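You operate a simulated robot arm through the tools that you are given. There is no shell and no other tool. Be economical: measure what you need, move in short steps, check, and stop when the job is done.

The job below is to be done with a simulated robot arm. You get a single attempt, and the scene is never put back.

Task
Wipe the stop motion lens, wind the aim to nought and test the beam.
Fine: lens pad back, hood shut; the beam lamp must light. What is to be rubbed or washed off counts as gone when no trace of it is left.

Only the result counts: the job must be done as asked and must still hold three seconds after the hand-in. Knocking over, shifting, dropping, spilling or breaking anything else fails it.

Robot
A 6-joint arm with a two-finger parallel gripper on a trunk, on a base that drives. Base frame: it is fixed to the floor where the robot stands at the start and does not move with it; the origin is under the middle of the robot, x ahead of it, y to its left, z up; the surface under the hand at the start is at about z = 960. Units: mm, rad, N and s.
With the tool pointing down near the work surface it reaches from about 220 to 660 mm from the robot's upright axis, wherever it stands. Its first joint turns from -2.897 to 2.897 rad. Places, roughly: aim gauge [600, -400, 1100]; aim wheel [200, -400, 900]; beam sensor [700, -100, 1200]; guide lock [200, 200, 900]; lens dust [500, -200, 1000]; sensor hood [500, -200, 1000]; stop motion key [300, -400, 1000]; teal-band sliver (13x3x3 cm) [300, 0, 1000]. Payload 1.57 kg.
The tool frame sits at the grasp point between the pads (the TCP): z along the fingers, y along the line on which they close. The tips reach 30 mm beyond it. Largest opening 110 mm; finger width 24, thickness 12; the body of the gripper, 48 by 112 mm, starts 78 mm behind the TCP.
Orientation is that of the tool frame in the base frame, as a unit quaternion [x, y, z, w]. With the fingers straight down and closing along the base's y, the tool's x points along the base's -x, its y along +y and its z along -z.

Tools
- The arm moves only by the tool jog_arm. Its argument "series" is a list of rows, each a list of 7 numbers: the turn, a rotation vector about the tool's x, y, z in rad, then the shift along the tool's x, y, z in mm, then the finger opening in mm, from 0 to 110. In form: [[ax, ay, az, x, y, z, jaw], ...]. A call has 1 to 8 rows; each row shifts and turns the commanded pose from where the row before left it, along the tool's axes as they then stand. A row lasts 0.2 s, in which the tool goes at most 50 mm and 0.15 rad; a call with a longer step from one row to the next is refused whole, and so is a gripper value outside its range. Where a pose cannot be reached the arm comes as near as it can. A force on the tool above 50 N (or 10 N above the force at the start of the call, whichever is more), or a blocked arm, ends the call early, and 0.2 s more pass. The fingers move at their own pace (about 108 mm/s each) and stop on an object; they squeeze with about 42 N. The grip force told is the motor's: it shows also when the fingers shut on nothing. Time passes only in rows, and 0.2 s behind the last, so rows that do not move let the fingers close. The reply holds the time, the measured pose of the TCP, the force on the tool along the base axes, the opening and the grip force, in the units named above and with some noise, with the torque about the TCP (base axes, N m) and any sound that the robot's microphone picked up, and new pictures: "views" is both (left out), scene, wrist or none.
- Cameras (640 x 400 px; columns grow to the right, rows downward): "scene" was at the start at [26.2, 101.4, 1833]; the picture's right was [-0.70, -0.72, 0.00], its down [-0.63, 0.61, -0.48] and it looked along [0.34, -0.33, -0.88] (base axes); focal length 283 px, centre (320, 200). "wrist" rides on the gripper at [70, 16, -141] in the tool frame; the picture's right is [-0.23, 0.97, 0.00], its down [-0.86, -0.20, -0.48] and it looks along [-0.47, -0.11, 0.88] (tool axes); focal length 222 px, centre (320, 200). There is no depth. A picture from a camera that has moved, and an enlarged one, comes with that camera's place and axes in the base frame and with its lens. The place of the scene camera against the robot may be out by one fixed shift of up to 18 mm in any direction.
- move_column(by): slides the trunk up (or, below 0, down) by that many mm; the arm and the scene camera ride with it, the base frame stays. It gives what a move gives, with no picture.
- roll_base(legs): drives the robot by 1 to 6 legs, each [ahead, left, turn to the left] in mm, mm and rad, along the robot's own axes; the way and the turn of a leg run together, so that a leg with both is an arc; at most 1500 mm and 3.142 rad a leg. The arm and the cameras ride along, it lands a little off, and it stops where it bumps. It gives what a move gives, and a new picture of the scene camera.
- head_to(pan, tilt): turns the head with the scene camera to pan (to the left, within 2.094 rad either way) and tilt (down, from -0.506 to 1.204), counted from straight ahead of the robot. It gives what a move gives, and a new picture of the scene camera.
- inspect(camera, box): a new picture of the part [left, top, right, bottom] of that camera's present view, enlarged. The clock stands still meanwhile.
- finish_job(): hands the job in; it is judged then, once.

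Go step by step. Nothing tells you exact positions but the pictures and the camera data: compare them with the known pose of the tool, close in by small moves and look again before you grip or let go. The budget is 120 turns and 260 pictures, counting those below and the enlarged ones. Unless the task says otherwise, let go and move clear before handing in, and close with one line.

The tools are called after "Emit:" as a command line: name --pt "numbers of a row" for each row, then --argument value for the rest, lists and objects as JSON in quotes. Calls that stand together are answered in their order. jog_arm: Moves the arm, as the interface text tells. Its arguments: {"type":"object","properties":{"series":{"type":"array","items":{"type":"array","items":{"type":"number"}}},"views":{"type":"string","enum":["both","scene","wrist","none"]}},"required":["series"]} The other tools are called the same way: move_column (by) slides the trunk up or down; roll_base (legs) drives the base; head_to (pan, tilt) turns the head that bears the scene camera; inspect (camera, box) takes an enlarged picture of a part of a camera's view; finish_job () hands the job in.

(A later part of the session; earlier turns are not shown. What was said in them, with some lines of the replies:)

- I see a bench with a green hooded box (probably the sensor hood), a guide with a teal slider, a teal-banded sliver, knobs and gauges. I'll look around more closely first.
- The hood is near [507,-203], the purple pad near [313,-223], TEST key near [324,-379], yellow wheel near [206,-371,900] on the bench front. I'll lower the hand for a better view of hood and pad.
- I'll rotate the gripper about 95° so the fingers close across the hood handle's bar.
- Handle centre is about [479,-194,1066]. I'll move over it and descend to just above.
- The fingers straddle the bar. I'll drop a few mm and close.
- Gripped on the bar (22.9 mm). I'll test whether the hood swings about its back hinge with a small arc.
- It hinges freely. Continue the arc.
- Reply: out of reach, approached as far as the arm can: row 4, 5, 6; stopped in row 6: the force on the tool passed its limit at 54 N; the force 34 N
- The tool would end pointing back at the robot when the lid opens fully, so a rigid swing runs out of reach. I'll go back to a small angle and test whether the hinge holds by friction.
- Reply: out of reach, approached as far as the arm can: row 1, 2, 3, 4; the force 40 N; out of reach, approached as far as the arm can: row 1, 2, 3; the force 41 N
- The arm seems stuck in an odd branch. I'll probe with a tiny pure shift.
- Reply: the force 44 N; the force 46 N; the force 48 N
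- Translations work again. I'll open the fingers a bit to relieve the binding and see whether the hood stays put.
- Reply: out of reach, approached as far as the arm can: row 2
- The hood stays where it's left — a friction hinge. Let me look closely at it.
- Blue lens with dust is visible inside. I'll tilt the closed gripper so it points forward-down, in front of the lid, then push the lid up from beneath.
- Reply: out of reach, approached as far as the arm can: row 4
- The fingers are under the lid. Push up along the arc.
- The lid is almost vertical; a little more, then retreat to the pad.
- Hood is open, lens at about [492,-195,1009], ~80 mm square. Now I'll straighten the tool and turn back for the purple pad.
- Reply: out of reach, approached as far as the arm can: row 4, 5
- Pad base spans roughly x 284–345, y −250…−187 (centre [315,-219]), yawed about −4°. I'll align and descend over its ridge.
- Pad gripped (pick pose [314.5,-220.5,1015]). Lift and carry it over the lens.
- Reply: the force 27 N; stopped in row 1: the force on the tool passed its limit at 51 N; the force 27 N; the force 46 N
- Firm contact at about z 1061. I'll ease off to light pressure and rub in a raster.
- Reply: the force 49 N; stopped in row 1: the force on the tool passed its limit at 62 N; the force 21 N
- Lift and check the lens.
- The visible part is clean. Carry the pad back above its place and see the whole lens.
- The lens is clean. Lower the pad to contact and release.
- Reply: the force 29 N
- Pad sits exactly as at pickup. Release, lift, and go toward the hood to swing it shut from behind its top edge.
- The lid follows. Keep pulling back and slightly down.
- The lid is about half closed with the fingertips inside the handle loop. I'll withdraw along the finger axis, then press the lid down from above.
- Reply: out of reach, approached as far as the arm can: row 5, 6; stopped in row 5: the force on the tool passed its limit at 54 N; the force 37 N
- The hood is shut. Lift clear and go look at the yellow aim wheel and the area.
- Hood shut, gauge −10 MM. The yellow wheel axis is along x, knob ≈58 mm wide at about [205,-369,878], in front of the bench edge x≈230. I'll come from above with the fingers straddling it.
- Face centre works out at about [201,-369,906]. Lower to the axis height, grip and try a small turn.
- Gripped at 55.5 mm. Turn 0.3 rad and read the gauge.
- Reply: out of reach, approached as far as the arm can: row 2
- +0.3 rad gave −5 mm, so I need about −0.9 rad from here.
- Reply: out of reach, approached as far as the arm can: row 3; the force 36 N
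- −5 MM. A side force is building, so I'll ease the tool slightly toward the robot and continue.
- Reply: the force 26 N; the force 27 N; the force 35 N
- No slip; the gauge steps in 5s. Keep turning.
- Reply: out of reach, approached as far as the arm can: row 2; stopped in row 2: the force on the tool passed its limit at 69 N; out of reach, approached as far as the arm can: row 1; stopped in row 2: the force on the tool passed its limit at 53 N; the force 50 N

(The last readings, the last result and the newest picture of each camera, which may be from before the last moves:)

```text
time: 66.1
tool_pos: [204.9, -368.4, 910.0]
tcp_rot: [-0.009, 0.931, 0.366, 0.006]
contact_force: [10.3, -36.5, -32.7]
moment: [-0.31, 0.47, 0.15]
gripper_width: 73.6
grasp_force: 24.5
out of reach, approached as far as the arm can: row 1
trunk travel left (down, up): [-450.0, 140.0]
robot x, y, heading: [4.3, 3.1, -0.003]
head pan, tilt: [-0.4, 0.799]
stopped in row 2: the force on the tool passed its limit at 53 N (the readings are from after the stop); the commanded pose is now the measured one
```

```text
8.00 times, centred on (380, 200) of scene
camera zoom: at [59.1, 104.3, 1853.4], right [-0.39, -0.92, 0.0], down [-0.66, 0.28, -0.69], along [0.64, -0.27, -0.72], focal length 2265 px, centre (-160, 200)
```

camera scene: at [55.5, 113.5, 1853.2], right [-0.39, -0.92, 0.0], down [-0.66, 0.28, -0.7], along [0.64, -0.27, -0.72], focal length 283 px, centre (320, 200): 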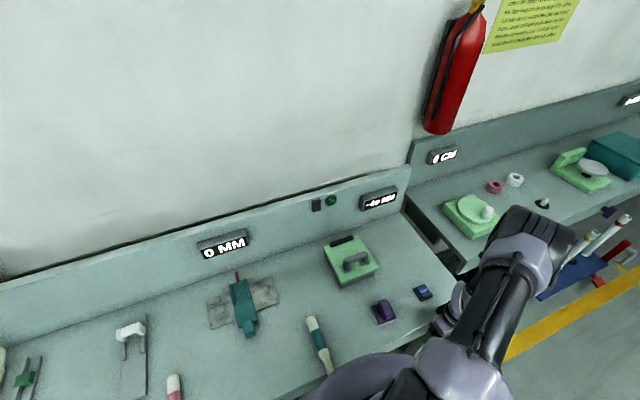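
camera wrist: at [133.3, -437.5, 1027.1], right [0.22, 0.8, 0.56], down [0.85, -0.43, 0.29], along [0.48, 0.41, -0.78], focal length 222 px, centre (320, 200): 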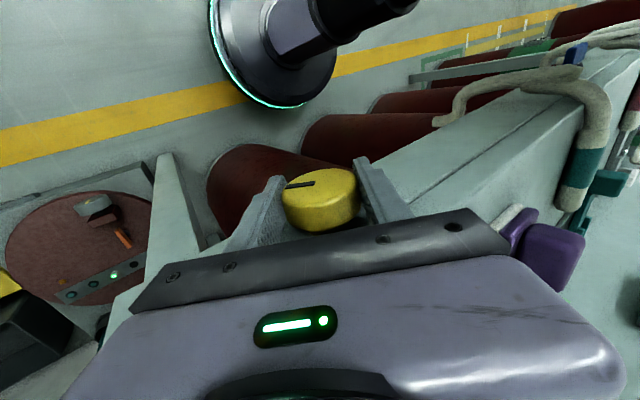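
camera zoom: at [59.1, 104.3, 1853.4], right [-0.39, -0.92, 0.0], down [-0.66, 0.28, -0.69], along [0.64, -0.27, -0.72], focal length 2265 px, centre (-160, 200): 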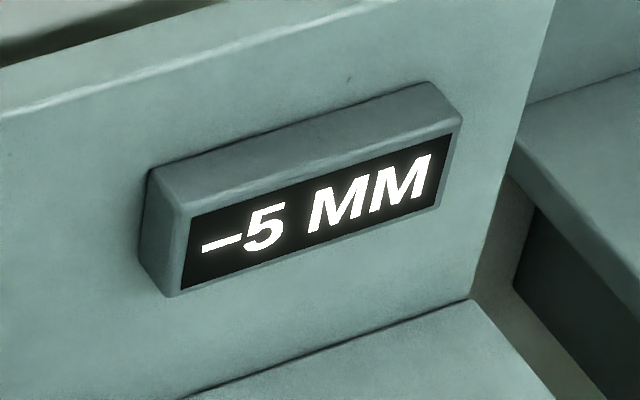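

The grip has been forced open at that reach limit. I'll open the fingers and reset.

Emit:
jog_arm --pt "0 0 0 0 0 0 100" --pt "0 0 0 0 0 0 100"

Emit:
inspect --camera "wrist" --box '[200, 60, 440, 250]'

Emit:
inspect --camera "scene" --box '[350, 175, 410, 225]'

```text
time: 66.7
tool_pos: [203.8, -360.5, 913.5]
tcp_rot: [-0.007, 0.93, 0.368, 0.007]
contact_force: [0.1, -0.7, -0.2]
moment: [-0.02, -0.03, 0.0]
gripper_width: 99.9
grasp_force: 0.1
trunk travel left (down, up): [-450.0, 140.0]
robot x, y, heading: [4.0, 1.5, -0.003]
head pan, tilt: [-0.4, 0.799]
camera scene: at [54.9, 114.8, 1853.2], right [-0.39, -0.92, 0.0], down [-0.66, 0.28, -0.7], along [0.64, -0.27, -0.72], focal length 283 px, centre (320, 200)
camera wrist: at [131.4, -444.7, 1027.0], right [0.21, 0.71, 0.67], down [0.85, -0.47, 0.23], along [0.47, 0.53, -0.71], focal length 222 px, centre (320, 200)
```

scene: 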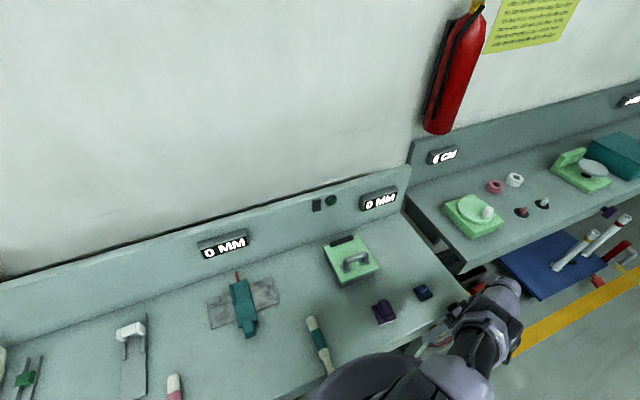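
wrist: 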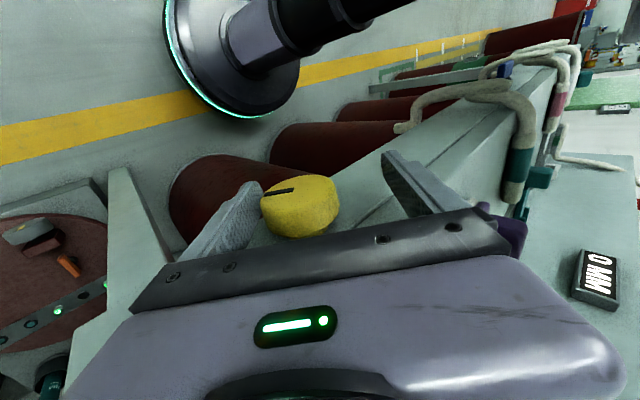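

```text
2.11 times, centred on (320, 155) of wrist
camera zoom: at [131.4, -444.7, 1027.0], right [0.21, 0.71, 0.67], down [0.85, -0.47, 0.23], along [0.47, 0.53, -0.71], focal length 468 px, centre (320, 295)
```

zoom: 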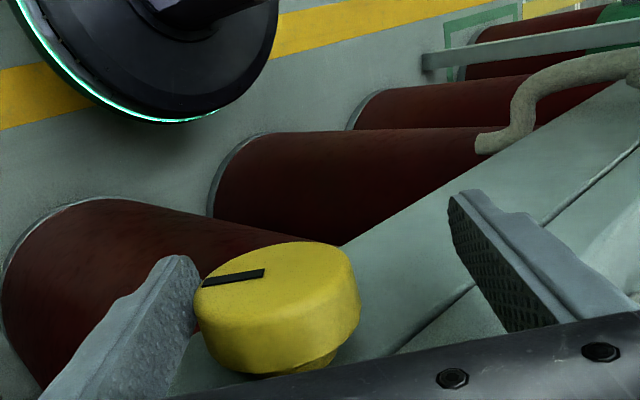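

```text
8.00 times, centred on (380, 200) of scene
camera zoom: at [54.9, 114.8, 1853.2], right [-0.39, -0.92, 0.0], down [-0.66, 0.28, -0.7], along [0.64, -0.27, -0.72], focal length 2265 px, centre (-160, 200)
```

zoom: 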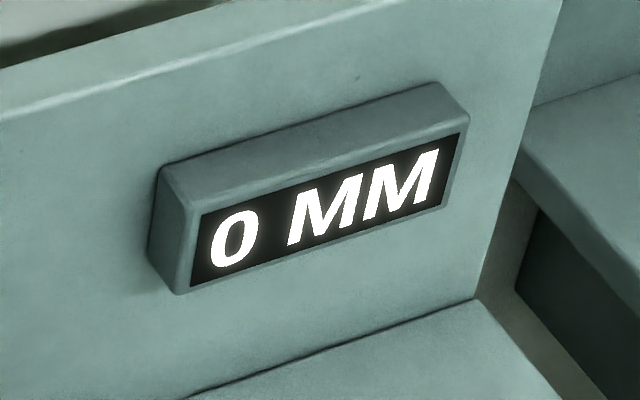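

The gauge now reads 0 MM. I'll back the fingers straight off without touching the wheel.

Emit:
jog_arm --pt "0 0 0 0 -9 0 105" --pt "0 0 0 0 0 -20 105" --pt "0 0 0 0 0 -25 105" --pt "0 0 0 0 0 -25 105" --views "wrist"

Emit:
inspect --camera "scene" --box '[350, 175, 410, 225]'

```text
time: 67.7
tool_pos: [203.7, -399.1, 972.2]
tcp_rot: [-0.008, 0.93, 0.366, 0.007]
contact_force: [0.3, -0.1, 0.2]
moment: [0.02, 0.02, 0.0]
gripper_width: 105.0
grasp_force: 0.0
out of reach, approached as far as the arm can: row 1, 3, 4
trunk travel left (down, up): [-450.0, 140.0]
robot x, y, heading: [0.5, -0.7, -0.0]
head pan, tilt: [-0.4, 0.799]
camera wrist: at [131.0, -482.7, 1086.2], right [0.21, 0.71, 0.67], down [0.85, -0.47, 0.23], along [0.48, 0.52, -0.71], focal length 222 px, centre (320, 200)
```

wrist: 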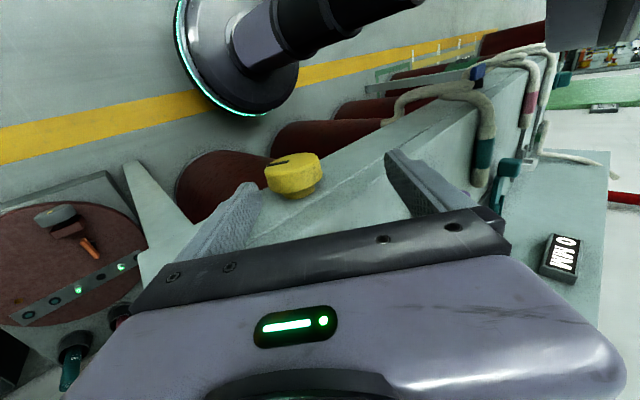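

```text
8.00 times, centred on (380, 200) of scene
camera zoom: at [55.1, 114.2, 1853.2], right [-0.39, -0.92, 0.0], down [-0.66, 0.28, -0.7], along [0.64, -0.27, -0.72], focal length 2265 px, centre (-160, 200)
```

zoom: 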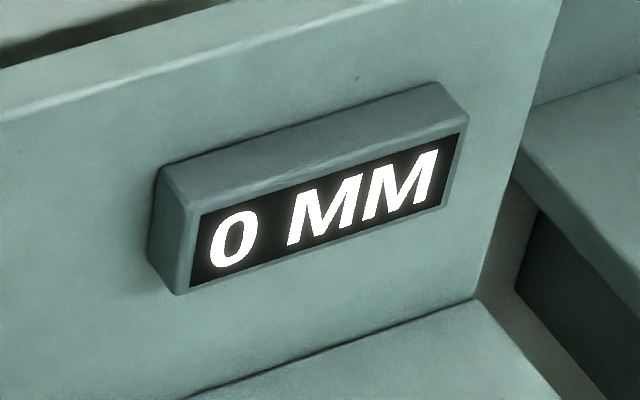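

Emit:
jog_arm --pt "0 0 0 0 25 -28 60" --pt "0 0 0 0 25 -28 0" --pt "0 0 0 0 25 -28 0" --pt "0.15 0 0 0 0 -15 0" --pt "0.15 0 0 0 0 -15 0" --pt "0.15 0 0 -15 0 0 0" --pt "0.15 0 0 -15 0 0 0" --pt "0.15 0 0 -15 0 0 0"

Emit:
inspect --camera "scene" --box '[300, 175, 460, 335]'

```text
time: 69.2
tool_pos: [220.1, -465.8, 898.7]
tcp_rot: [0.001, 0.987, 0.163, -0.001]
contact_force: [-44.9, 18.0, 19.8]
moment: [-1.02, -2.46, -0.16]
gripper_width: 0.0
grasp_force: 20.9
out of reach, approached as far as the arm can: row 1, 2, 3, 4, 5, 6, 7
trunk travel left (down, up): [-450.0, 140.0]
robot x, y, heading: [-0.4, 0.7, -0.008]
head pan, tilt: [-0.4, 0.799]
stopped in row 7: the force on the tool passed its limit at 89 N (the readings are from after the stop); the commanded pose is now the measured one
camera scene: at [55.7, 113.8, 1853.3], right [-0.4, -0.92, 0.0], down [-0.66, 0.28, -0.7], along [0.64, -0.28, -0.72], focal length 283 px, centre (320, 200)
camera wrist: at [150.5, -494.1, 1039.2], right [0.23, 0.92, 0.31], down [0.86, -0.34, 0.39], along [0.46, 0.18, -0.87], focal length 222 px, centre (320, 200)
```

scene: 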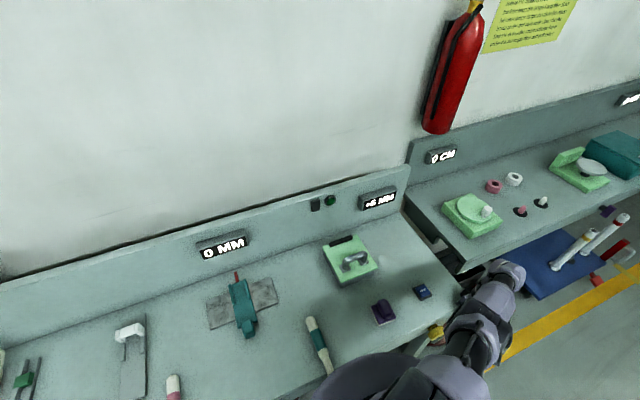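
wrist: 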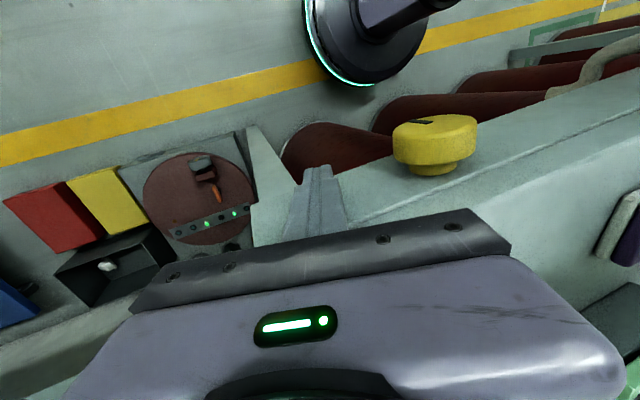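

```text
2.50 times, centred on (380, 255) of scene
camera zoom: at [55.7, 113.8, 1853.3], right [-0.4, -0.92, 0.0], down [-0.66, 0.28, -0.7], along [0.64, -0.28, -0.72], focal length 708 px, centre (170, 62)
```

zoom: 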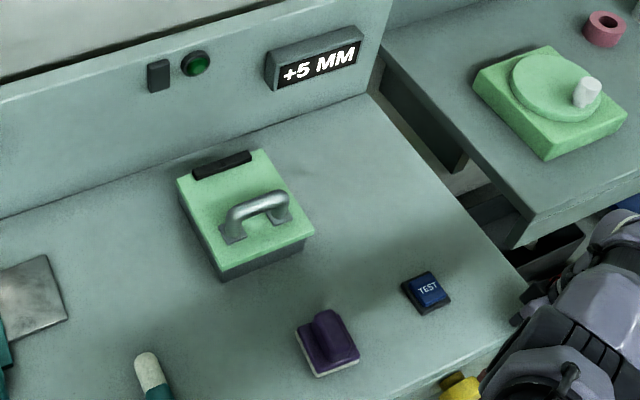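

The unreachable rows drove the hand down and nudged the wheel to +5; I must recover carefully. First a small pull away from the bench front.

Emit:
jog_arm --pt "0 0 0 8 0 0 0" --pt "0 0 0 8 0 0 0" --views "none"

Emit:
move_column --by 60

Emit:
inspect --camera "wrist" --box '[0, 0, 640, 400]'

```text
time: 69.8
tool_pos: [211.2, -473.9, 904.9]
tcp_rot: [-0.002, 0.987, 0.163, 0.001]
contact_force: [-0.2, -0.4, 0.3]
moment: [-0.02, 0.0, -0.02]
gripper_width: 0.0
grasp_force: 21.5
out of reach, approached as far as the arm can: row 1
trunk travel left (down, up): [-450.0, 140.0]
robot x, y, heading: [2.4, -0.5, -0.009]
head pan, tilt: [-0.4, 0.799]
```

```text
time: 70.8
tool_pos: [210.9, -471.8, 966.1]
tcp_rot: [-0.001, 0.987, 0.162, 0.002]
contact_force: [0.2, 0.0, -0.1]
moment: [-0.02, 0.01, 0.01]
gripper_width: 0.0
grasp_force: 21.1
trunk travel left (down, up): [-510.0, 80.0]
robot x, y, heading: [0.5, -4.0, -0.003]
head pan, tilt: [-0.4, 0.799]
```

```text
1.00 times, centred on (320, 200) of wrist (not enlarged: the box is as wide or as high as the picture)
camera zoom: at [140.4, -500.9, 1104.2], right [0.23, 0.92, 0.31], down [0.85, -0.34, 0.39], along [0.47, 0.18, -0.87], focal length 222 px, centre (320, 200)
```

zoom: 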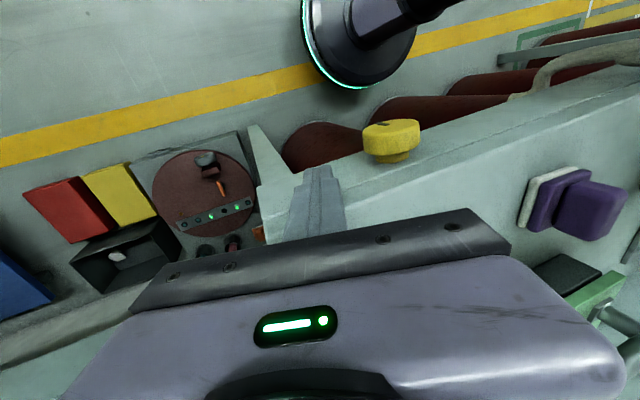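

Emit:
jog_arm --pt "0 0 0 0 6.5 -19 0" --pt "0 0 0 0 6.5 -19 0" --views "none"

Emit:
jog_arm --pt "0.1 0 0 0 6 -19 0" --pt "0.1 0 0 0 6 -19 0" --pt "0.1 0 0 0 0 0 0" --views "scene"

```text
time: 71.3
tool_pos: [211.5, -472.4, 965.0]
tcp_rot: [0.0, 0.987, 0.162, 0.002]
contact_force: [-0.7, -0.9, 0.1]
moment: [-0.02, 0.02, 0.02]
gripper_width: 0.2
grasp_force: 21.2
out of reach, approached as far as the arm can: row 1, 2
trunk travel left (down, up): [-510.0, 80.0]
robot x, y, heading: [2.0, -1.0, -0.005]
head pan, tilt: [-0.4, 0.799]
```

```text
time: 72.2
tool_pos: [223.4, -523.2, 953.1]
tcp_rot: [0.004, 1.0, 0.023, -0.003]
contact_force: [-28.8, 23.1, 41.5]
moment: [0.17, -0.25, 0.38]
gripper_width: 0.1
grasp_force: 21.0
out of reach, approached as far as the arm can: row 1, 2, 3
trunk travel left (down, up): [-510.0, 80.0]
robot x, y, heading: [-0.3, -0.6, -0.012]
head pan, tilt: [-0.4, 0.799]
stopped in row 3: the force on the tool passed its limit at 88 N (the readings are from after the stop); the commanded pose is now the measured one
camera scene: at [48.2, 125.8, 1913.3], right [-0.4, -0.92, 0.0], down [-0.66, 0.28, -0.7], along [0.64, -0.28, -0.71], focal length 283 px, centre (320, 200)
```

scene: 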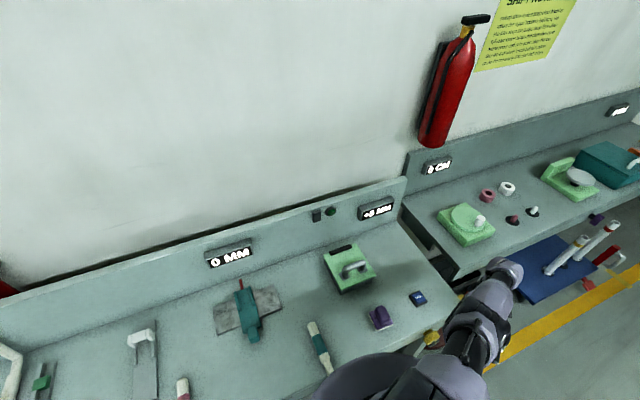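

Emit:
jog_arm --pt "0 0 0 10 0 0 0" --views "none"

Emit:
jog_arm --pt "0 0 0 0 15 0 0" --views "none"

Emit:
jog_arm --pt "0 0 0 0 0 -15 0" --views "none"

Emit:
inspect --camera "scene" --box '[320, 200, 640, 400]'

Emit:
inspect --camera "wrist" --box '[0, 0, 640, 400]'

```text
time: 72.6
tool_pos: [221.2, -533.3, 953.3]
tcp_rot: [0.001, 1.0, 0.025, -0.003]
contact_force: [4.0, -1.3, 8.1]
moment: [0.07, -0.12, -0.08]
gripper_width: 0.0
grasp_force: 20.9
out of reach, approached as far as the arm can: row 1
trunk travel left (down, up): [-510.0, 80.0]
robot x, y, heading: [0.4, -0.3, -0.009]
head pan, tilt: [-0.4, 0.799]
```

```text
time: 73.0
tool_pos: [220.8, -533.0, 948.0]
tcp_rot: [0.0, 1.0, 0.026, -0.004]
contact_force: [-4.6, -2.8, -1.4]
moment: [0.04, -0.05, 0.02]
gripper_width: 0.3
grasp_force: 21.4
out of reach, approached as far as the arm can: row 1
trunk travel left (down, up): [-510.0, 80.0]
robot x, y, heading: [-0.9, -3.7, -0.004]
head pan, tilt: [-0.4, 0.799]
```

```text
time: 73.4
tool_pos: [219.4, -517.4, 968.1]
tcp_rot: [0.002, 1.0, 0.024, -0.003]
contact_force: [-0.7, -0.4, 0.3]
moment: [-0.03, 0.04, 0.03]
gripper_width: 0.2
grasp_force: 20.7
trunk travel left (down, up): [-510.0, 80.0]
robot x, y, heading: [-2.1, 1.3, -0.005]
head pan, tilt: [-0.4, 0.799]
```

```text
2.00 times, centred on (480, 300) of scene
camera zoom: at [54.6, 115.2, 1913.2], right [-0.4, -0.92, 0.0], down [-0.66, 0.28, -0.7], along [0.64, -0.28, -0.72], focal length 566 px, centre (0, 0)
```

zoom: 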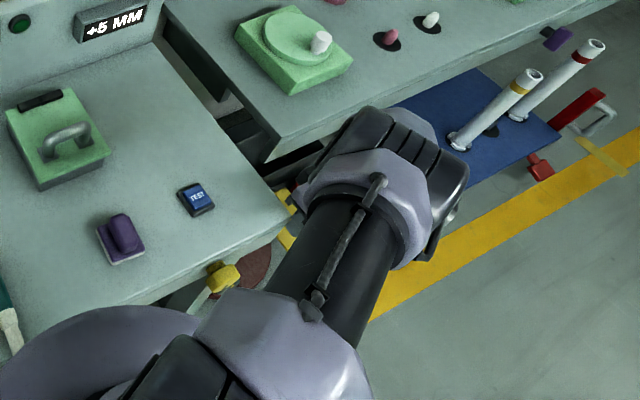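

```text
1.00 times, centred on (320, 200) of wrist (not enlarged: the box is as wide or as high as the picture)
camera zoom: at [149.5, -507.0, 1110.4], right [0.23, 0.97, 0.05], down [0.86, -0.23, 0.46], along [0.46, -0.07, -0.88], focal length 222 px, centre (320, 200)
```

zoom: 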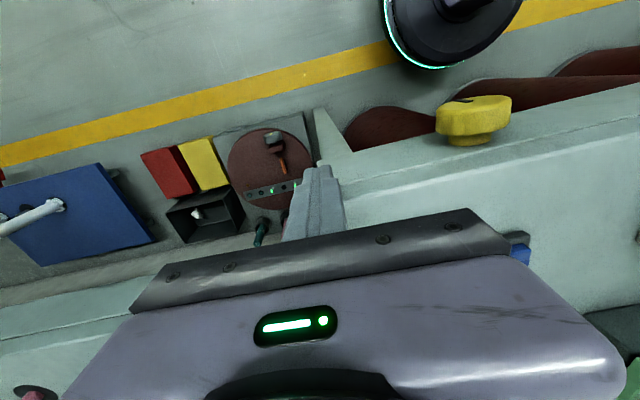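

Free again. Rise well clear with plain upward moves.

Emit:
jog_arm --pt "0 0 0 0 5 -20 0" --pt "0 0 0 0 5 -30 0" --pt "0 0 0 0 10 -40 0" --pt "0.04 0.006 0 0 20 -30 0" --views "scene"

Emit:
inspect --camera "scene" --box '[300, 180, 460, 340]'

```text
time: 74.4
tool_pos: [221.6, -484.4, 1091.6]
tcp_rot: [0.002, 1.0, 0.004, -0.006]
contact_force: [0.7, 0.3, 1.1]
moment: [-0.02, 0.04, -0.02]
gripper_width: 0.1
grasp_force: 21.7
trunk travel left (down, up): [-510.0, 80.0]
robot x, y, heading: [2.1, 0.9, -0.012]
head pan, tilt: [-0.4, 0.799]
camera scene: at [54.6, 116.6, 1913.1], right [-0.4, -0.92, 0.0], down [-0.66, 0.28, -0.7], along [0.64, -0.28, -0.72], focal length 283 px, centre (320, 200)
```

scene: 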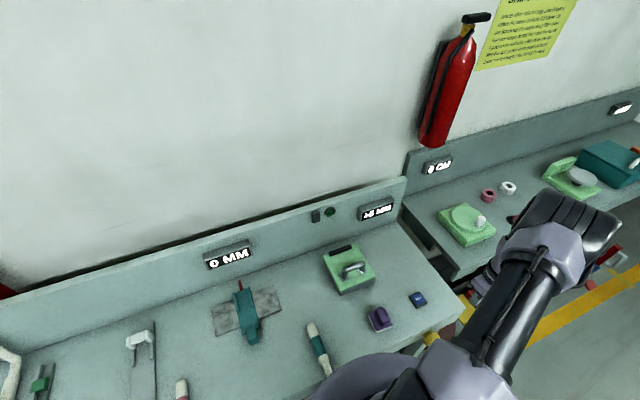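

```text
2.50 times, centred on (380, 260) of scene
camera zoom: at [54.6, 116.6, 1913.1], right [-0.4, -0.92, 0.0], down [-0.66, 0.28, -0.7], along [0.64, -0.28, -0.72], focal length 708 px, centre (170, 50)
```

zoom: 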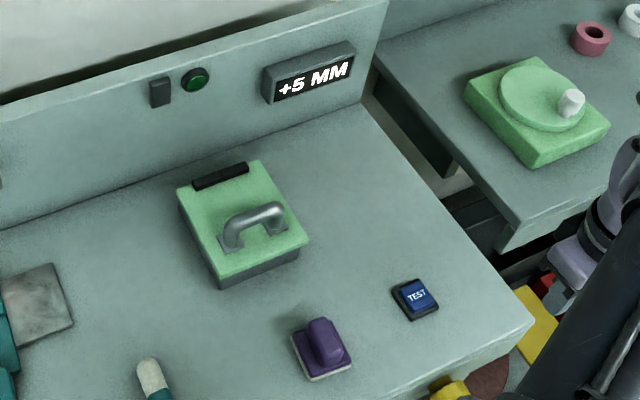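

Recovered; hood, pad undisturbed, gauge +5. I'll lower the trunk a bit for better reach, re-grip the wheel upright and turn it back slightly the other way.

Emit:
jog_arm --pt "0 0.006 0 6 38 0 90" --pt "0 0.006 0 6 38 0 90" --pt "0 0 0 6 38 0 90" --views "none"

Emit:
move_column --by -110

Emit:
inspect --camera "wrist" --box '[0, 0, 640, 400]'

Emit:
inspect --camera "scene" --box '[0, 0, 640, 400]'

```text
time: 75.2
tool_pos: [203.8, -368.1, 1094.0]
tcp_rot: [0.002, 1.0, 0.005, -0.012]
contact_force: [-0.6, 0.6, -0.7]
moment: [-0.03, 0.0, 0.0]
gripper_width: 90.0
grasp_force: 0.1
trunk travel left (down, up): [-510.0, 80.0]
robot x, y, heading: [-2.4, -2.8, -0.006]
head pan, tilt: [-0.4, 0.799]
```

```text
time: 76.6
tool_pos: [204.0, -370.9, 984.1]
tcp_rot: [0.001, 1.0, 0.005, -0.012]
contact_force: [0.0, 0.6, -0.4]
moment: [-0.01, 0.0, 0.0]
gripper_width: 89.5
grasp_force: 0.0
trunk travel left (down, up): [-400.0, 190.0]
robot x, y, heading: [0.8, -0.8, -0.005]
head pan, tilt: [-0.4, 0.799]
```

```text
1.00 times, centred on (320, 200) of wrist (not enlarged: the box is as wide or as high as the picture)
camera zoom: at [135.6, -354.5, 1127.3], right [0.23, 0.97, 0.0], down [0.87, -0.21, 0.46], along [0.44, -0.1, -0.89], focal length 222 px, centre (320, 200)
```

zoom: 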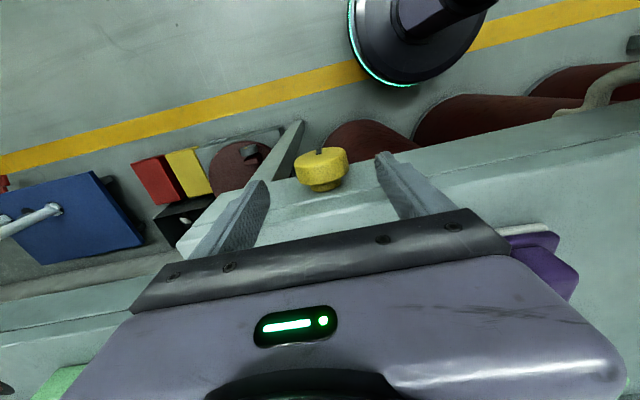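

```text
1.00 times, centred on (320, 200) of scene (not enlarged: the box is as wide or as high as the picture)
camera zoom: at [54.5, 114.6, 1803.3], right [-0.4, -0.92, 0.0], down [-0.66, 0.28, -0.7], along [0.64, -0.28, -0.72], focal length 283 px, centre (320, 200)
```

zoom: 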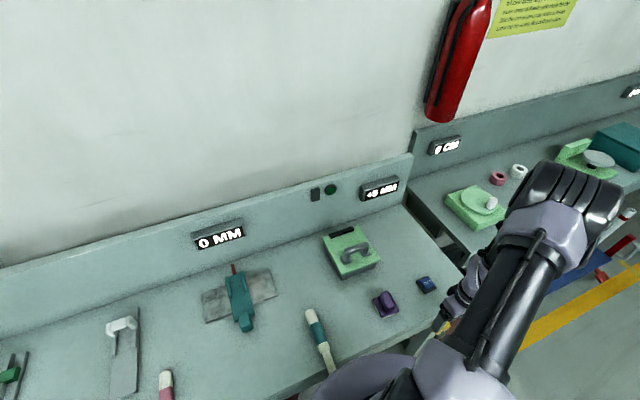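

The mark went from −y to nearly straight down, i.e. 5 mm per 30°. Descend and look at the mark closely.

Emit:
jog_arm --pt "0.01 -0.024 0 0 0 30 90" --pt "0 0 0 0 0 30 90" --pt "0 0 0 0 1 19 90" --views "wrist"

Emit:
inspect --camera "wrist" --box '[200, 60, 440, 250]'

Emit:
inspect --camera "scene" --box '[350, 165, 410, 215]'

```text
time: 77.4
tool_pos: [202.8, -369.7, 904.8]
tcp_rot: [0.003, 1.0, 0.0, 0.0]
contact_force: [0.3, 0.3, -0.4]
moment: [-0.02, 0.03, 0.0]
gripper_width: 90.0
grasp_force: 0.0
trunk travel left (down, up): [-400.0, 190.0]
robot x, y, heading: [-2.5, -0.6, -0.006]
head pan, tilt: [-0.4, 0.799]
camera wrist: at [132.0, -351.9, 1047.2], right [0.23, 0.97, 0.0], down [0.85, -0.2, 0.48], along [0.47, -0.11, -0.88], focal length 222 px, centre (320, 200)
```

wrist: 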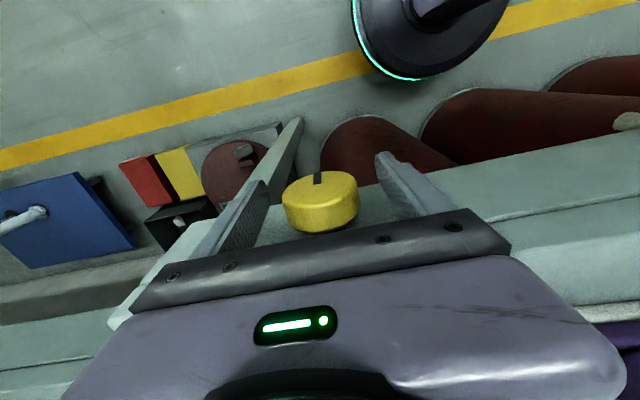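

```text
2.11 times, centred on (320, 155) of wrist
camera zoom: at [132.0, -351.9, 1047.2], right [0.23, 0.97, 0.0], down [0.85, -0.2, 0.48], along [0.47, -0.11, -0.88], focal length 468 px, centre (320, 295)
```

zoom: 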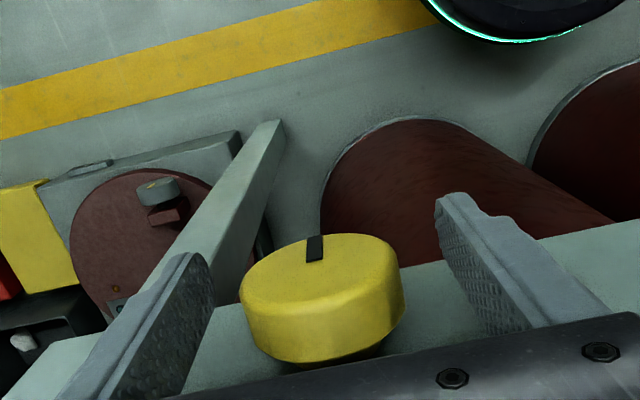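

```text
8.00 times, centred on (380, 190) of scene
camera zoom: at [54.6, 114.4, 1803.2], right [-0.4, -0.92, 0.0], down [-0.66, 0.28, -0.7], along [0.64, -0.28, -0.72], focal length 2265 px, centre (-160, 280)
```

zoom: 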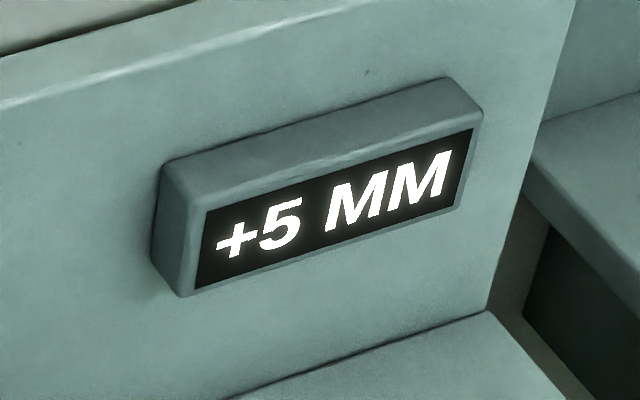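

The mark points straight down at +5 and was exactly sideways at −10, so it's a 30° click wheel. Grip and turn back +0.52 rad.

Emit:
jog_arm --pt "0 0 0 -1 -1 0 50" --pt "0 0 0 0 0 0 30" --pt "0 0 0 0 0 0 30" --pt "0.1 0 0 0 0 0 30" --pt "0.1 0 0 0 0 0 30" --pt "0.1 0 0 0 0 0 30" --views "none"

Emit:
inspect --camera "scene" --box '[350, 165, 410, 215]'

```text
time: 78.8
tool_pos: [203.9, -369.9, 903.4]
tcp_rot: [0.0, 0.989, -0.151, -0.001]
contact_force: [11.3, 8.1, -1.6]
moment: [-0.01, -0.69, 0.57]
gripper_width: 55.6
grasp_force: 43.6
out of reach, approached as far as the arm can: row 4
trunk travel left (down, up): [-400.0, 190.0]
robot x, y, heading: [1.8, 3.1, -0.002]
head pan, tilt: [-0.4, 0.799]
```

```text
8.00 times, centred on (380, 190) of scene
camera zoom: at [56.8, 116.1, 1802.9], right [-0.39, -0.92, 0.0], down [-0.66, 0.28, -0.7], along [0.64, -0.28, -0.72], focal length 2265 px, centre (-160, 280)
```

zoom: 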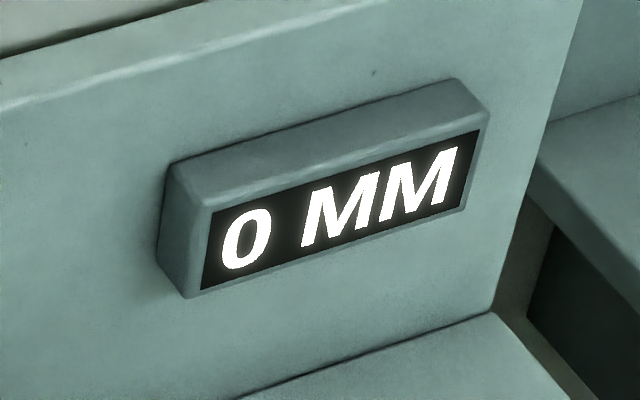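

0 MM already; turn a bit more to reach the middle of the click, then release.

Emit:
jog_arm --pt "0.1 0 0 1 0 0 30" --pt "0.1 0 0 0 0 0 30" --pt "0 0 0 0 0 0 30" --views "wrist"

Emit:
inspect --camera "scene" --box '[350, 165, 410, 215]'

```text
time: 79.6
tool_pos: [204.9, -368.2, 904.7]
tcp_rot: [0.001, 0.969, -0.248, -0.001]
contact_force: [27.0, 21.7, -12.1]
moment: [0.05, -1.11, 0.28]
gripper_width: 55.5
grasp_force: 45.0
trunk travel left (down, up): [-400.0, 190.0]
robot x, y, heading: [-1.9, 2.0, -0.005]
head pan, tilt: [-0.4, 0.799]
camera wrist: at [134.4, -285.0, 1020.8], right [0.23, 0.85, -0.47], down [0.86, 0.05, 0.51], along [0.46, -0.52, -0.72], focal length 222 px, centre (320, 200)
```

wrist: 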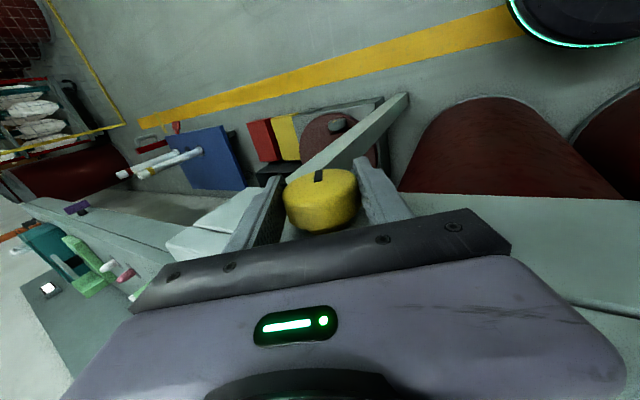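

```text
8.00 times, centred on (380, 190) of scene
camera zoom: at [58.9, 117.3, 1802.8], right [-0.4, -0.92, 0.0], down [-0.66, 0.28, -0.7], along [0.64, -0.28, -0.72], focal length 2265 px, centre (-160, 280)
```

zoom: 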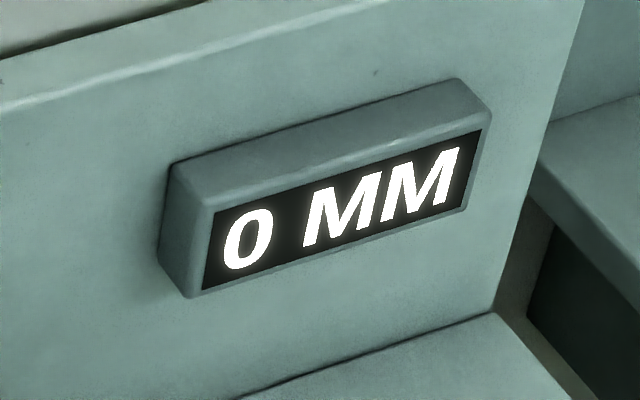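

Release and withdraw in small steps.

Emit:
jog_arm --pt "0 0 0 0 0 0 105" --pt "0 0 0 0 0 0 105" --pt "0 0 0 0 0 -12 105" --views "wrist"

Emit:
inspect --camera "scene" --box '[350, 165, 410, 215]'

```text
time: 80.4
tool_pos: [201.7, -362.6, 914.4]
tcp_rot: [0.002, 0.969, -0.247, 0.0]
contact_force: [0.8, 0.8, 0.4]
moment: [0.0, 0.0, 0.03]
gripper_width: 105.2
grasp_force: 0.1
trunk travel left (down, up): [-400.0, 190.0]
robot x, y, heading: [-1.7, 1.3, -0.01]
head pan, tilt: [-0.4, 0.799]
camera wrist: at [131.5, -280.1, 1032.4], right [0.23, 0.85, -0.47], down [0.86, 0.05, 0.52], along [0.46, -0.52, -0.72], focal length 222 px, centre (320, 200)
```

wrist: 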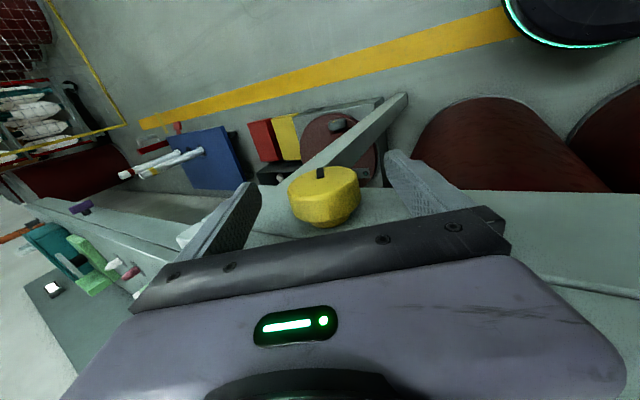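

```text
8.00 times, centred on (380, 190) of scene
camera zoom: at [54.8, 115.2, 1803.2], right [-0.4, -0.92, 0.0], down [-0.66, 0.28, -0.7], along [0.64, -0.28, -0.72], focal length 2265 px, centre (-160, 280)
```

zoom: 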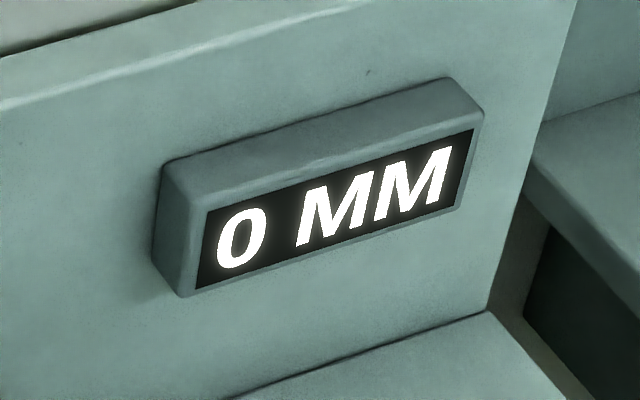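

Emit:
jog_arm --pt "0 0 0 0 0 -15 105" --pt "0 0 0 0 0 -15 105" --pt "0 0 0 0 0 -15 105" --views "none"

Emit:
move_column --by 110

Emit:
inspect --camera "scene" --box '[300, 180, 460, 340]'

```text
time: 81.2
tool_pos: [202.2, -342.2, 953.9]
tcp_rot: [0.002, 0.969, -0.247, -0.001]
contact_force: [0.4, 1.4, -0.2]
moment: [-0.02, -0.02, -0.05]
gripper_width: 105.1
grasp_force: 0.1
trunk travel left (down, up): [-400.0, 190.0]
robot x, y, heading: [-0.9, -1.9, -0.001]
head pan, tilt: [-0.4, 0.799]
```

```text
time: 82.6
tool_pos: [201.2, -343.2, 1063.8]
tcp_rot: [0.002, 0.969, -0.248, 0.0]
contact_force: [-0.2, 0.8, -0.2]
moment: [-0.02, -0.02, 0.0]
gripper_width: 105.0
grasp_force: 0.0
trunk travel left (down, up): [-510.0, 80.0]
robot x, y, heading: [1.5, -1.0, -0.01]
head pan, tilt: [-0.4, 0.799]
```

```text
2.50 times, centred on (380, 260) of scene
camera zoom: at [54.6, 114.5, 1913.1], right [-0.4, -0.92, 0.0], down [-0.66, 0.28, -0.7], along [0.64, -0.28, -0.72], focal length 708 px, centre (170, 50)
```

zoom: 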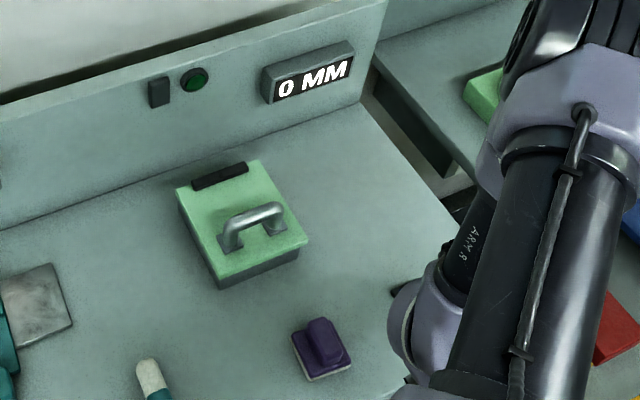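

Clear, gauge 0 MM. Straighten the tool and approach the TEST key.

Emit:
jog_arm --pt "-0.1 0 0 0 0 -10 40" --pt "-0.1 0 0 0 0 -10 0" --pt "-0.1 0 0 0 0 0 0" --pt "-0.1 0 0 0 0 0 0" --pt "-0.1 0 0 0 0 0 0" --views "none"

Emit:
jog_arm --pt "0 0 0 -20 -8 0 0" --pt "0 0 0 -20 -8 0 0" --pt "0 0 0 -20 -8 0 0" --pt "0 0 0 -20 -6 0 0"

```text
time: 83.8
tool_pos: [203.3, -334.4, 1081.5]
tcp_rot: [0.002, 1.0, -0.013, 0.006]
contact_force: [0.0, -0.3, -0.6]
moment: [0.02, 0.01, 0.02]
gripper_width: 0.0
grasp_force: 22.0
out of reach, approached as far as the arm can: row 5
trunk travel left (down, up): [-510.0, 80.0]
robot x, y, heading: [-1.7, -2.3, -0.01]
head pan, tilt: [-0.4, 0.799]
```

```text
time: 84.8
tool_pos: [283.6, -364.0, 1081.7]
tcp_rot: [0.004, 1.0, 0.0, 0.0]
contact_force: [0.4, -0.5, 0.3]
moment: [-0.01, 0.0, 0.01]
gripper_width: 0.3
grasp_force: 21.2
trunk travel left (down, up): [-510.0, 80.0]
robot x, y, heading: [1.1, 0.6, -0.009]
head pan, tilt: [-0.4, 0.799]
camera scene: at [55.5, 114.7, 1913.1], right [-0.4, -0.92, 0.0], down [-0.66, 0.28, -0.7], along [0.64, -0.28, -0.72], focal length 283 px, centre (320, 200)
camera wrist: at [213.3, -345.9, 1224.3], right [0.23, 0.97, 0.0], down [0.85, -0.2, 0.48], along [0.47, -0.11, -0.88], focal length 222 px, centre (320, 200)
```

scene: 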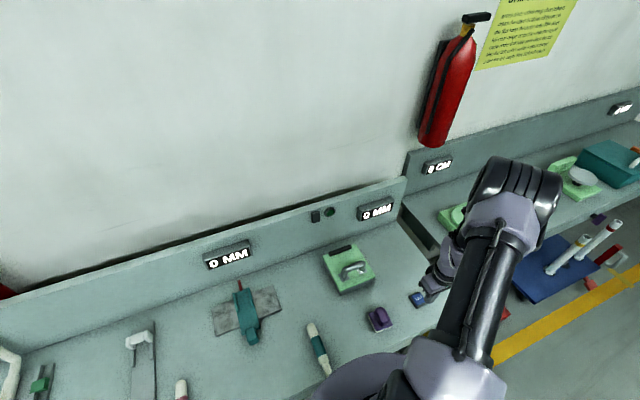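
wrist: 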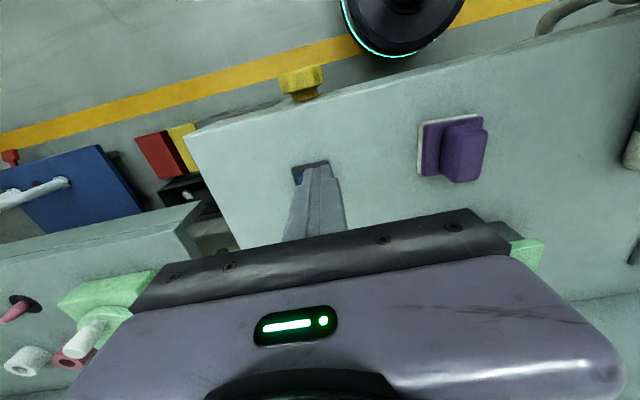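

Emit:
jog_arm --pt "0 0 0 -18 -7 0 0" --pt "0 0 0 -18 -7 20 0" --pt "0 0 0 0 0 25 0" --pt "0 0 0 0 0 12 0"

Emit:
inspect --camera "wrist" --box '[220, 120, 420, 245]'

Emit:
inspect --camera "scene" --box '[380, 260, 460, 320]'

```text
time: 85.8
tool_pos: [322.3, -377.6, 1024.3]
tcp_rot: [0.002, 1.0, 0.0, 0.0]
contact_force: [-0.2, 0.0, 0.0]
moment: [0.03, -0.02, 0.03]
gripper_width: 0.0
grasp_force: 21.6
trunk travel left (down, up): [-510.0, 80.0]
robot x, y, heading: [-0.8, 3.1, -0.01]
head pan, tilt: [-0.4, 0.799]
camera scene: at [54.9, 114.3, 1913.2], right [-0.4, -0.92, 0.0], down [-0.66, 0.28, -0.7], along [0.64, -0.28, -0.72], focal length 283 px, centre (320, 200)
camera wrist: at [251.5, -359.0, 1167.4], right [0.23, 0.97, 0.0], down [0.85, -0.2, 0.48], along [0.47, -0.11, -0.88], focal length 222 px, centre (320, 200)
```

scene: 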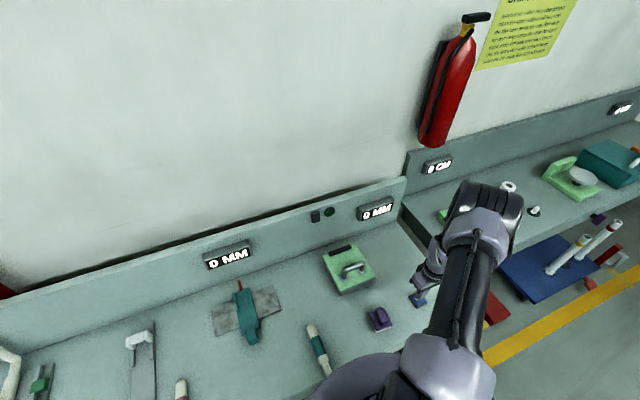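
wrist: 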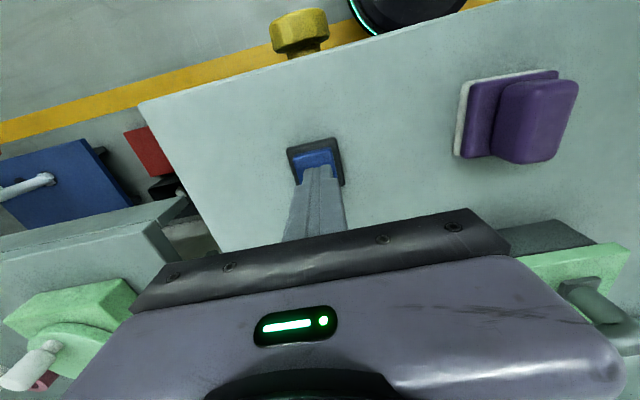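

```text
3.20 times, centred on (320, 182) of wrist
camera zoom: at [251.5, -359.0, 1167.4], right [0.23, 0.97, 0.0], down [0.85, -0.2, 0.48], along [0.47, -0.11, -0.88], focal length 711 px, centre (320, 256)
```

zoom: 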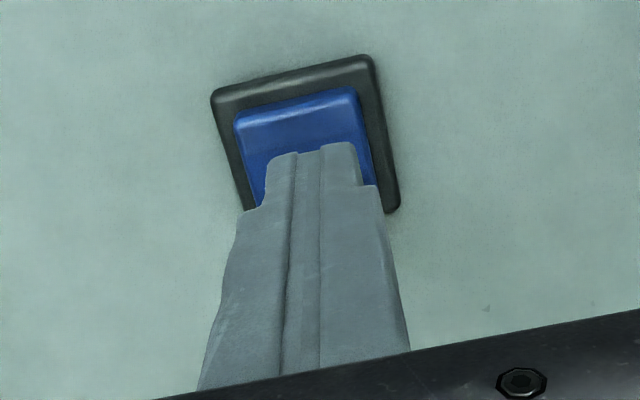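

```text
6.67 times, centred on (420, 290) of scene
camera zoom: at [54.9, 114.3, 1913.2], right [-0.4, -0.92, 0.0], down [-0.66, 0.28, -0.7], along [0.64, -0.28, -0.72], focal length 1888 px, centre (-347, -400)
```

zoom: 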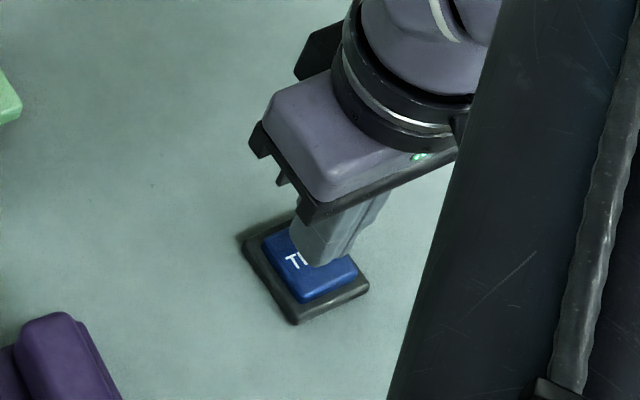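

Right above the key. Press down in small steps until it gives.

Emit:
jog_arm --pt "0 0 0 0 0 6 0" --pt "0 0 0 0 0 4 0" --pt "0 0 0 0 0 4 0" --pt "0 0 0 0 0 3 0" --views "none"

Emit:
inspect --camera "scene" --box '[300, 180, 420, 300]'

```text
time: 86.8
tool_pos: [319.5, -378.3, 1008.9]
tcp_rot: [0.001, 1.0, 0.001, 0.0]
contact_force: [0.2, 0.7, -0.3]
moment: [0.0, -0.02, -0.02]
gripper_width: 0.3
grasp_force: 20.9
trunk travel left (down, up): [-510.0, 80.0]
robot x, y, heading: [1.0, 2.4, -0.008]
head pan, tilt: [-0.4, 0.799]
```

```text
3.33 times, centred on (360, 240) of scene
camera zoom: at [54.6, 114.5, 1913.2], right [-0.4, -0.92, 0.0], down [-0.66, 0.28, -0.7], along [0.64, -0.28, -0.72], focal length 944 px, centre (187, 67)
```

zoom: 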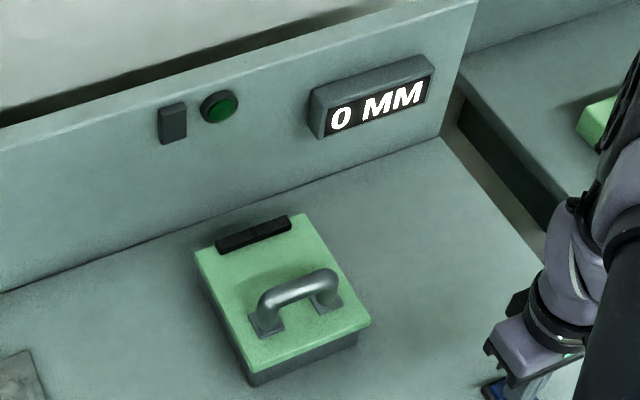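

Emit:
jog_arm --pt "0 0 0 0 0 3 0" --pt "0 0 0 0 0 3 0" --pt "0 0 0 0 0 2 0" --pt "0 0 0 0 0 2 0" --pt "0 0 0 0 0 2 0" --views "none"

Emit:
inspect --camera "scene" --box '[300, 180, 420, 300]'

```text
time: 87.7
tool_pos: [319.8, -377.1, 1005.4]
tcp_rot: [0.003, 1.0, -0.002, 0.003]
contact_force: [-8.6, 8.5, 35.1]
moment: [0.25, 0.34, -0.02]
gripper_width: 0.0
grasp_force: 20.9
trunk travel left (down, up): [-510.0, 80.0]
robot x, y, heading: [-3.4, -3.2, -0.007]
head pan, tilt: [-0.4, 0.799]
heard: click
stopped in row 4: the force on the tool passed its limit at 54 N (the readings are from after the stop); the commanded pose is now the measured one
```

```text
3.33 times, centred on (360, 240) of scene
camera zoom: at [50.6, 119.0, 1913.3], right [-0.4, -0.92, 0.0], down [-0.66, 0.28, -0.7], along [0.64, -0.28, -0.71], focal length 944 px, centre (187, 67)
```

zoom: 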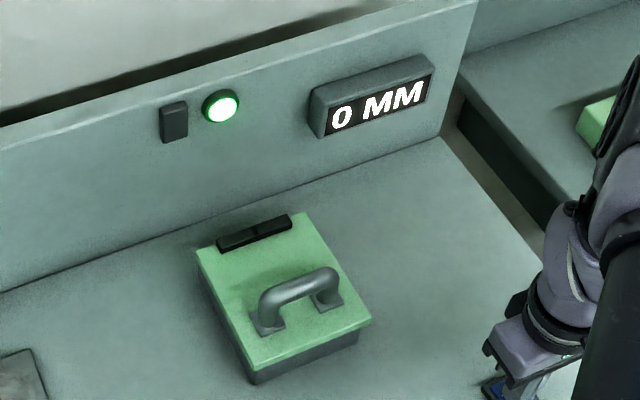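

The key clicked and the beam lamp is lit. Lift off and check everything stays.

Emit:
jog_arm --pt "0 0 0 0 0 -10 0" --pt "0 0 0 0 0 -30 0" --pt "0 0 0 0 0 -40 0" --pt "0 0 0 0 0 -40 0" --pt "0 0 0 0 0 0 0" --pt "0 0 0 0 0 0 0"

Emit:
inspect --camera "scene" --box '[300, 180, 460, 340]'

```text
time: 89.1
tool_pos: [320.3, -380.3, 1122.3]
tcp_rot: [0.002, 1.0, -0.002, 0.002]
contact_force: [0.6, 0.8, 0.6]
moment: [-0.02, 0.01, 0.02]
gripper_width: 0.1
grasp_force: 21.1
trunk travel left (down, up): [-510.0, 80.0]
robot x, y, heading: [-1.2, -0.5, -0.01]
head pan, tilt: [-0.4, 0.799]
camera scene: at [54.2, 115.0, 1913.2], right [-0.4, -0.92, 0.0], down [-0.66, 0.28, -0.7], along [0.64, -0.28, -0.72], focal length 283 px, centre (320, 200)
camera wrist: at [249.4, -362.3, 1263.1], right [0.23, 0.97, 0.0], down [0.85, -0.2, 0.48], along [0.47, -0.11, -0.88], focal length 222 px, centre (320, 200)
```

scene: 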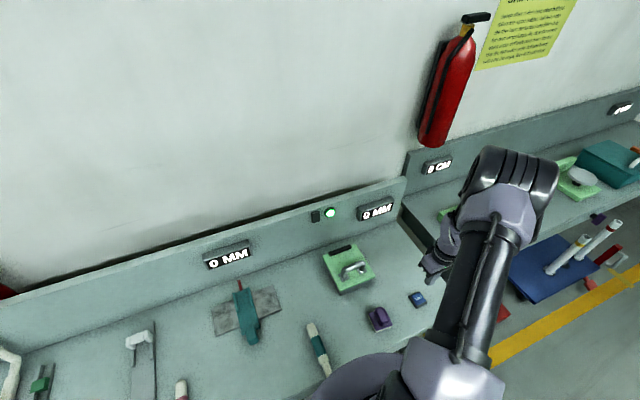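
wrist: 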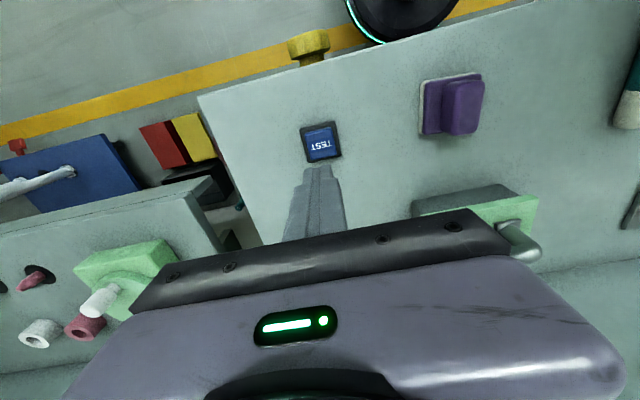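

```text
2.50 times, centred on (380, 260) of scene
camera zoom: at [54.2, 115.0, 1913.2], right [-0.4, -0.92, 0.0], down [-0.66, 0.28, -0.7], along [0.64, -0.28, -0.72], focal length 708 px, centre (170, 50)
```

zoom: 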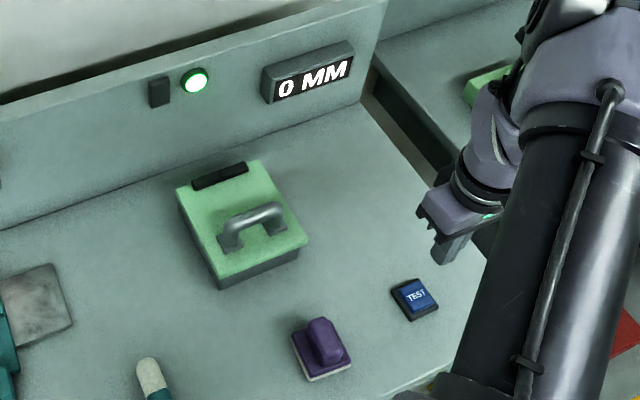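

The lamp stays lit, the gauge reads 0 MM, the hood is shut and the pad is in its place; the hand is clear. I'm handing it in.

Emit:
finish_job

```text
The job is handed in.
```

I handed the job in with the lens wiped clean, the lens pad back where I picked it up, the hood shut, the aim at 0 MM and the beam lamp lit; while I was backing off the wheel the hand knocked against the bench front and turned the aim to +5 MM, so I wound it back to 0 before testing.
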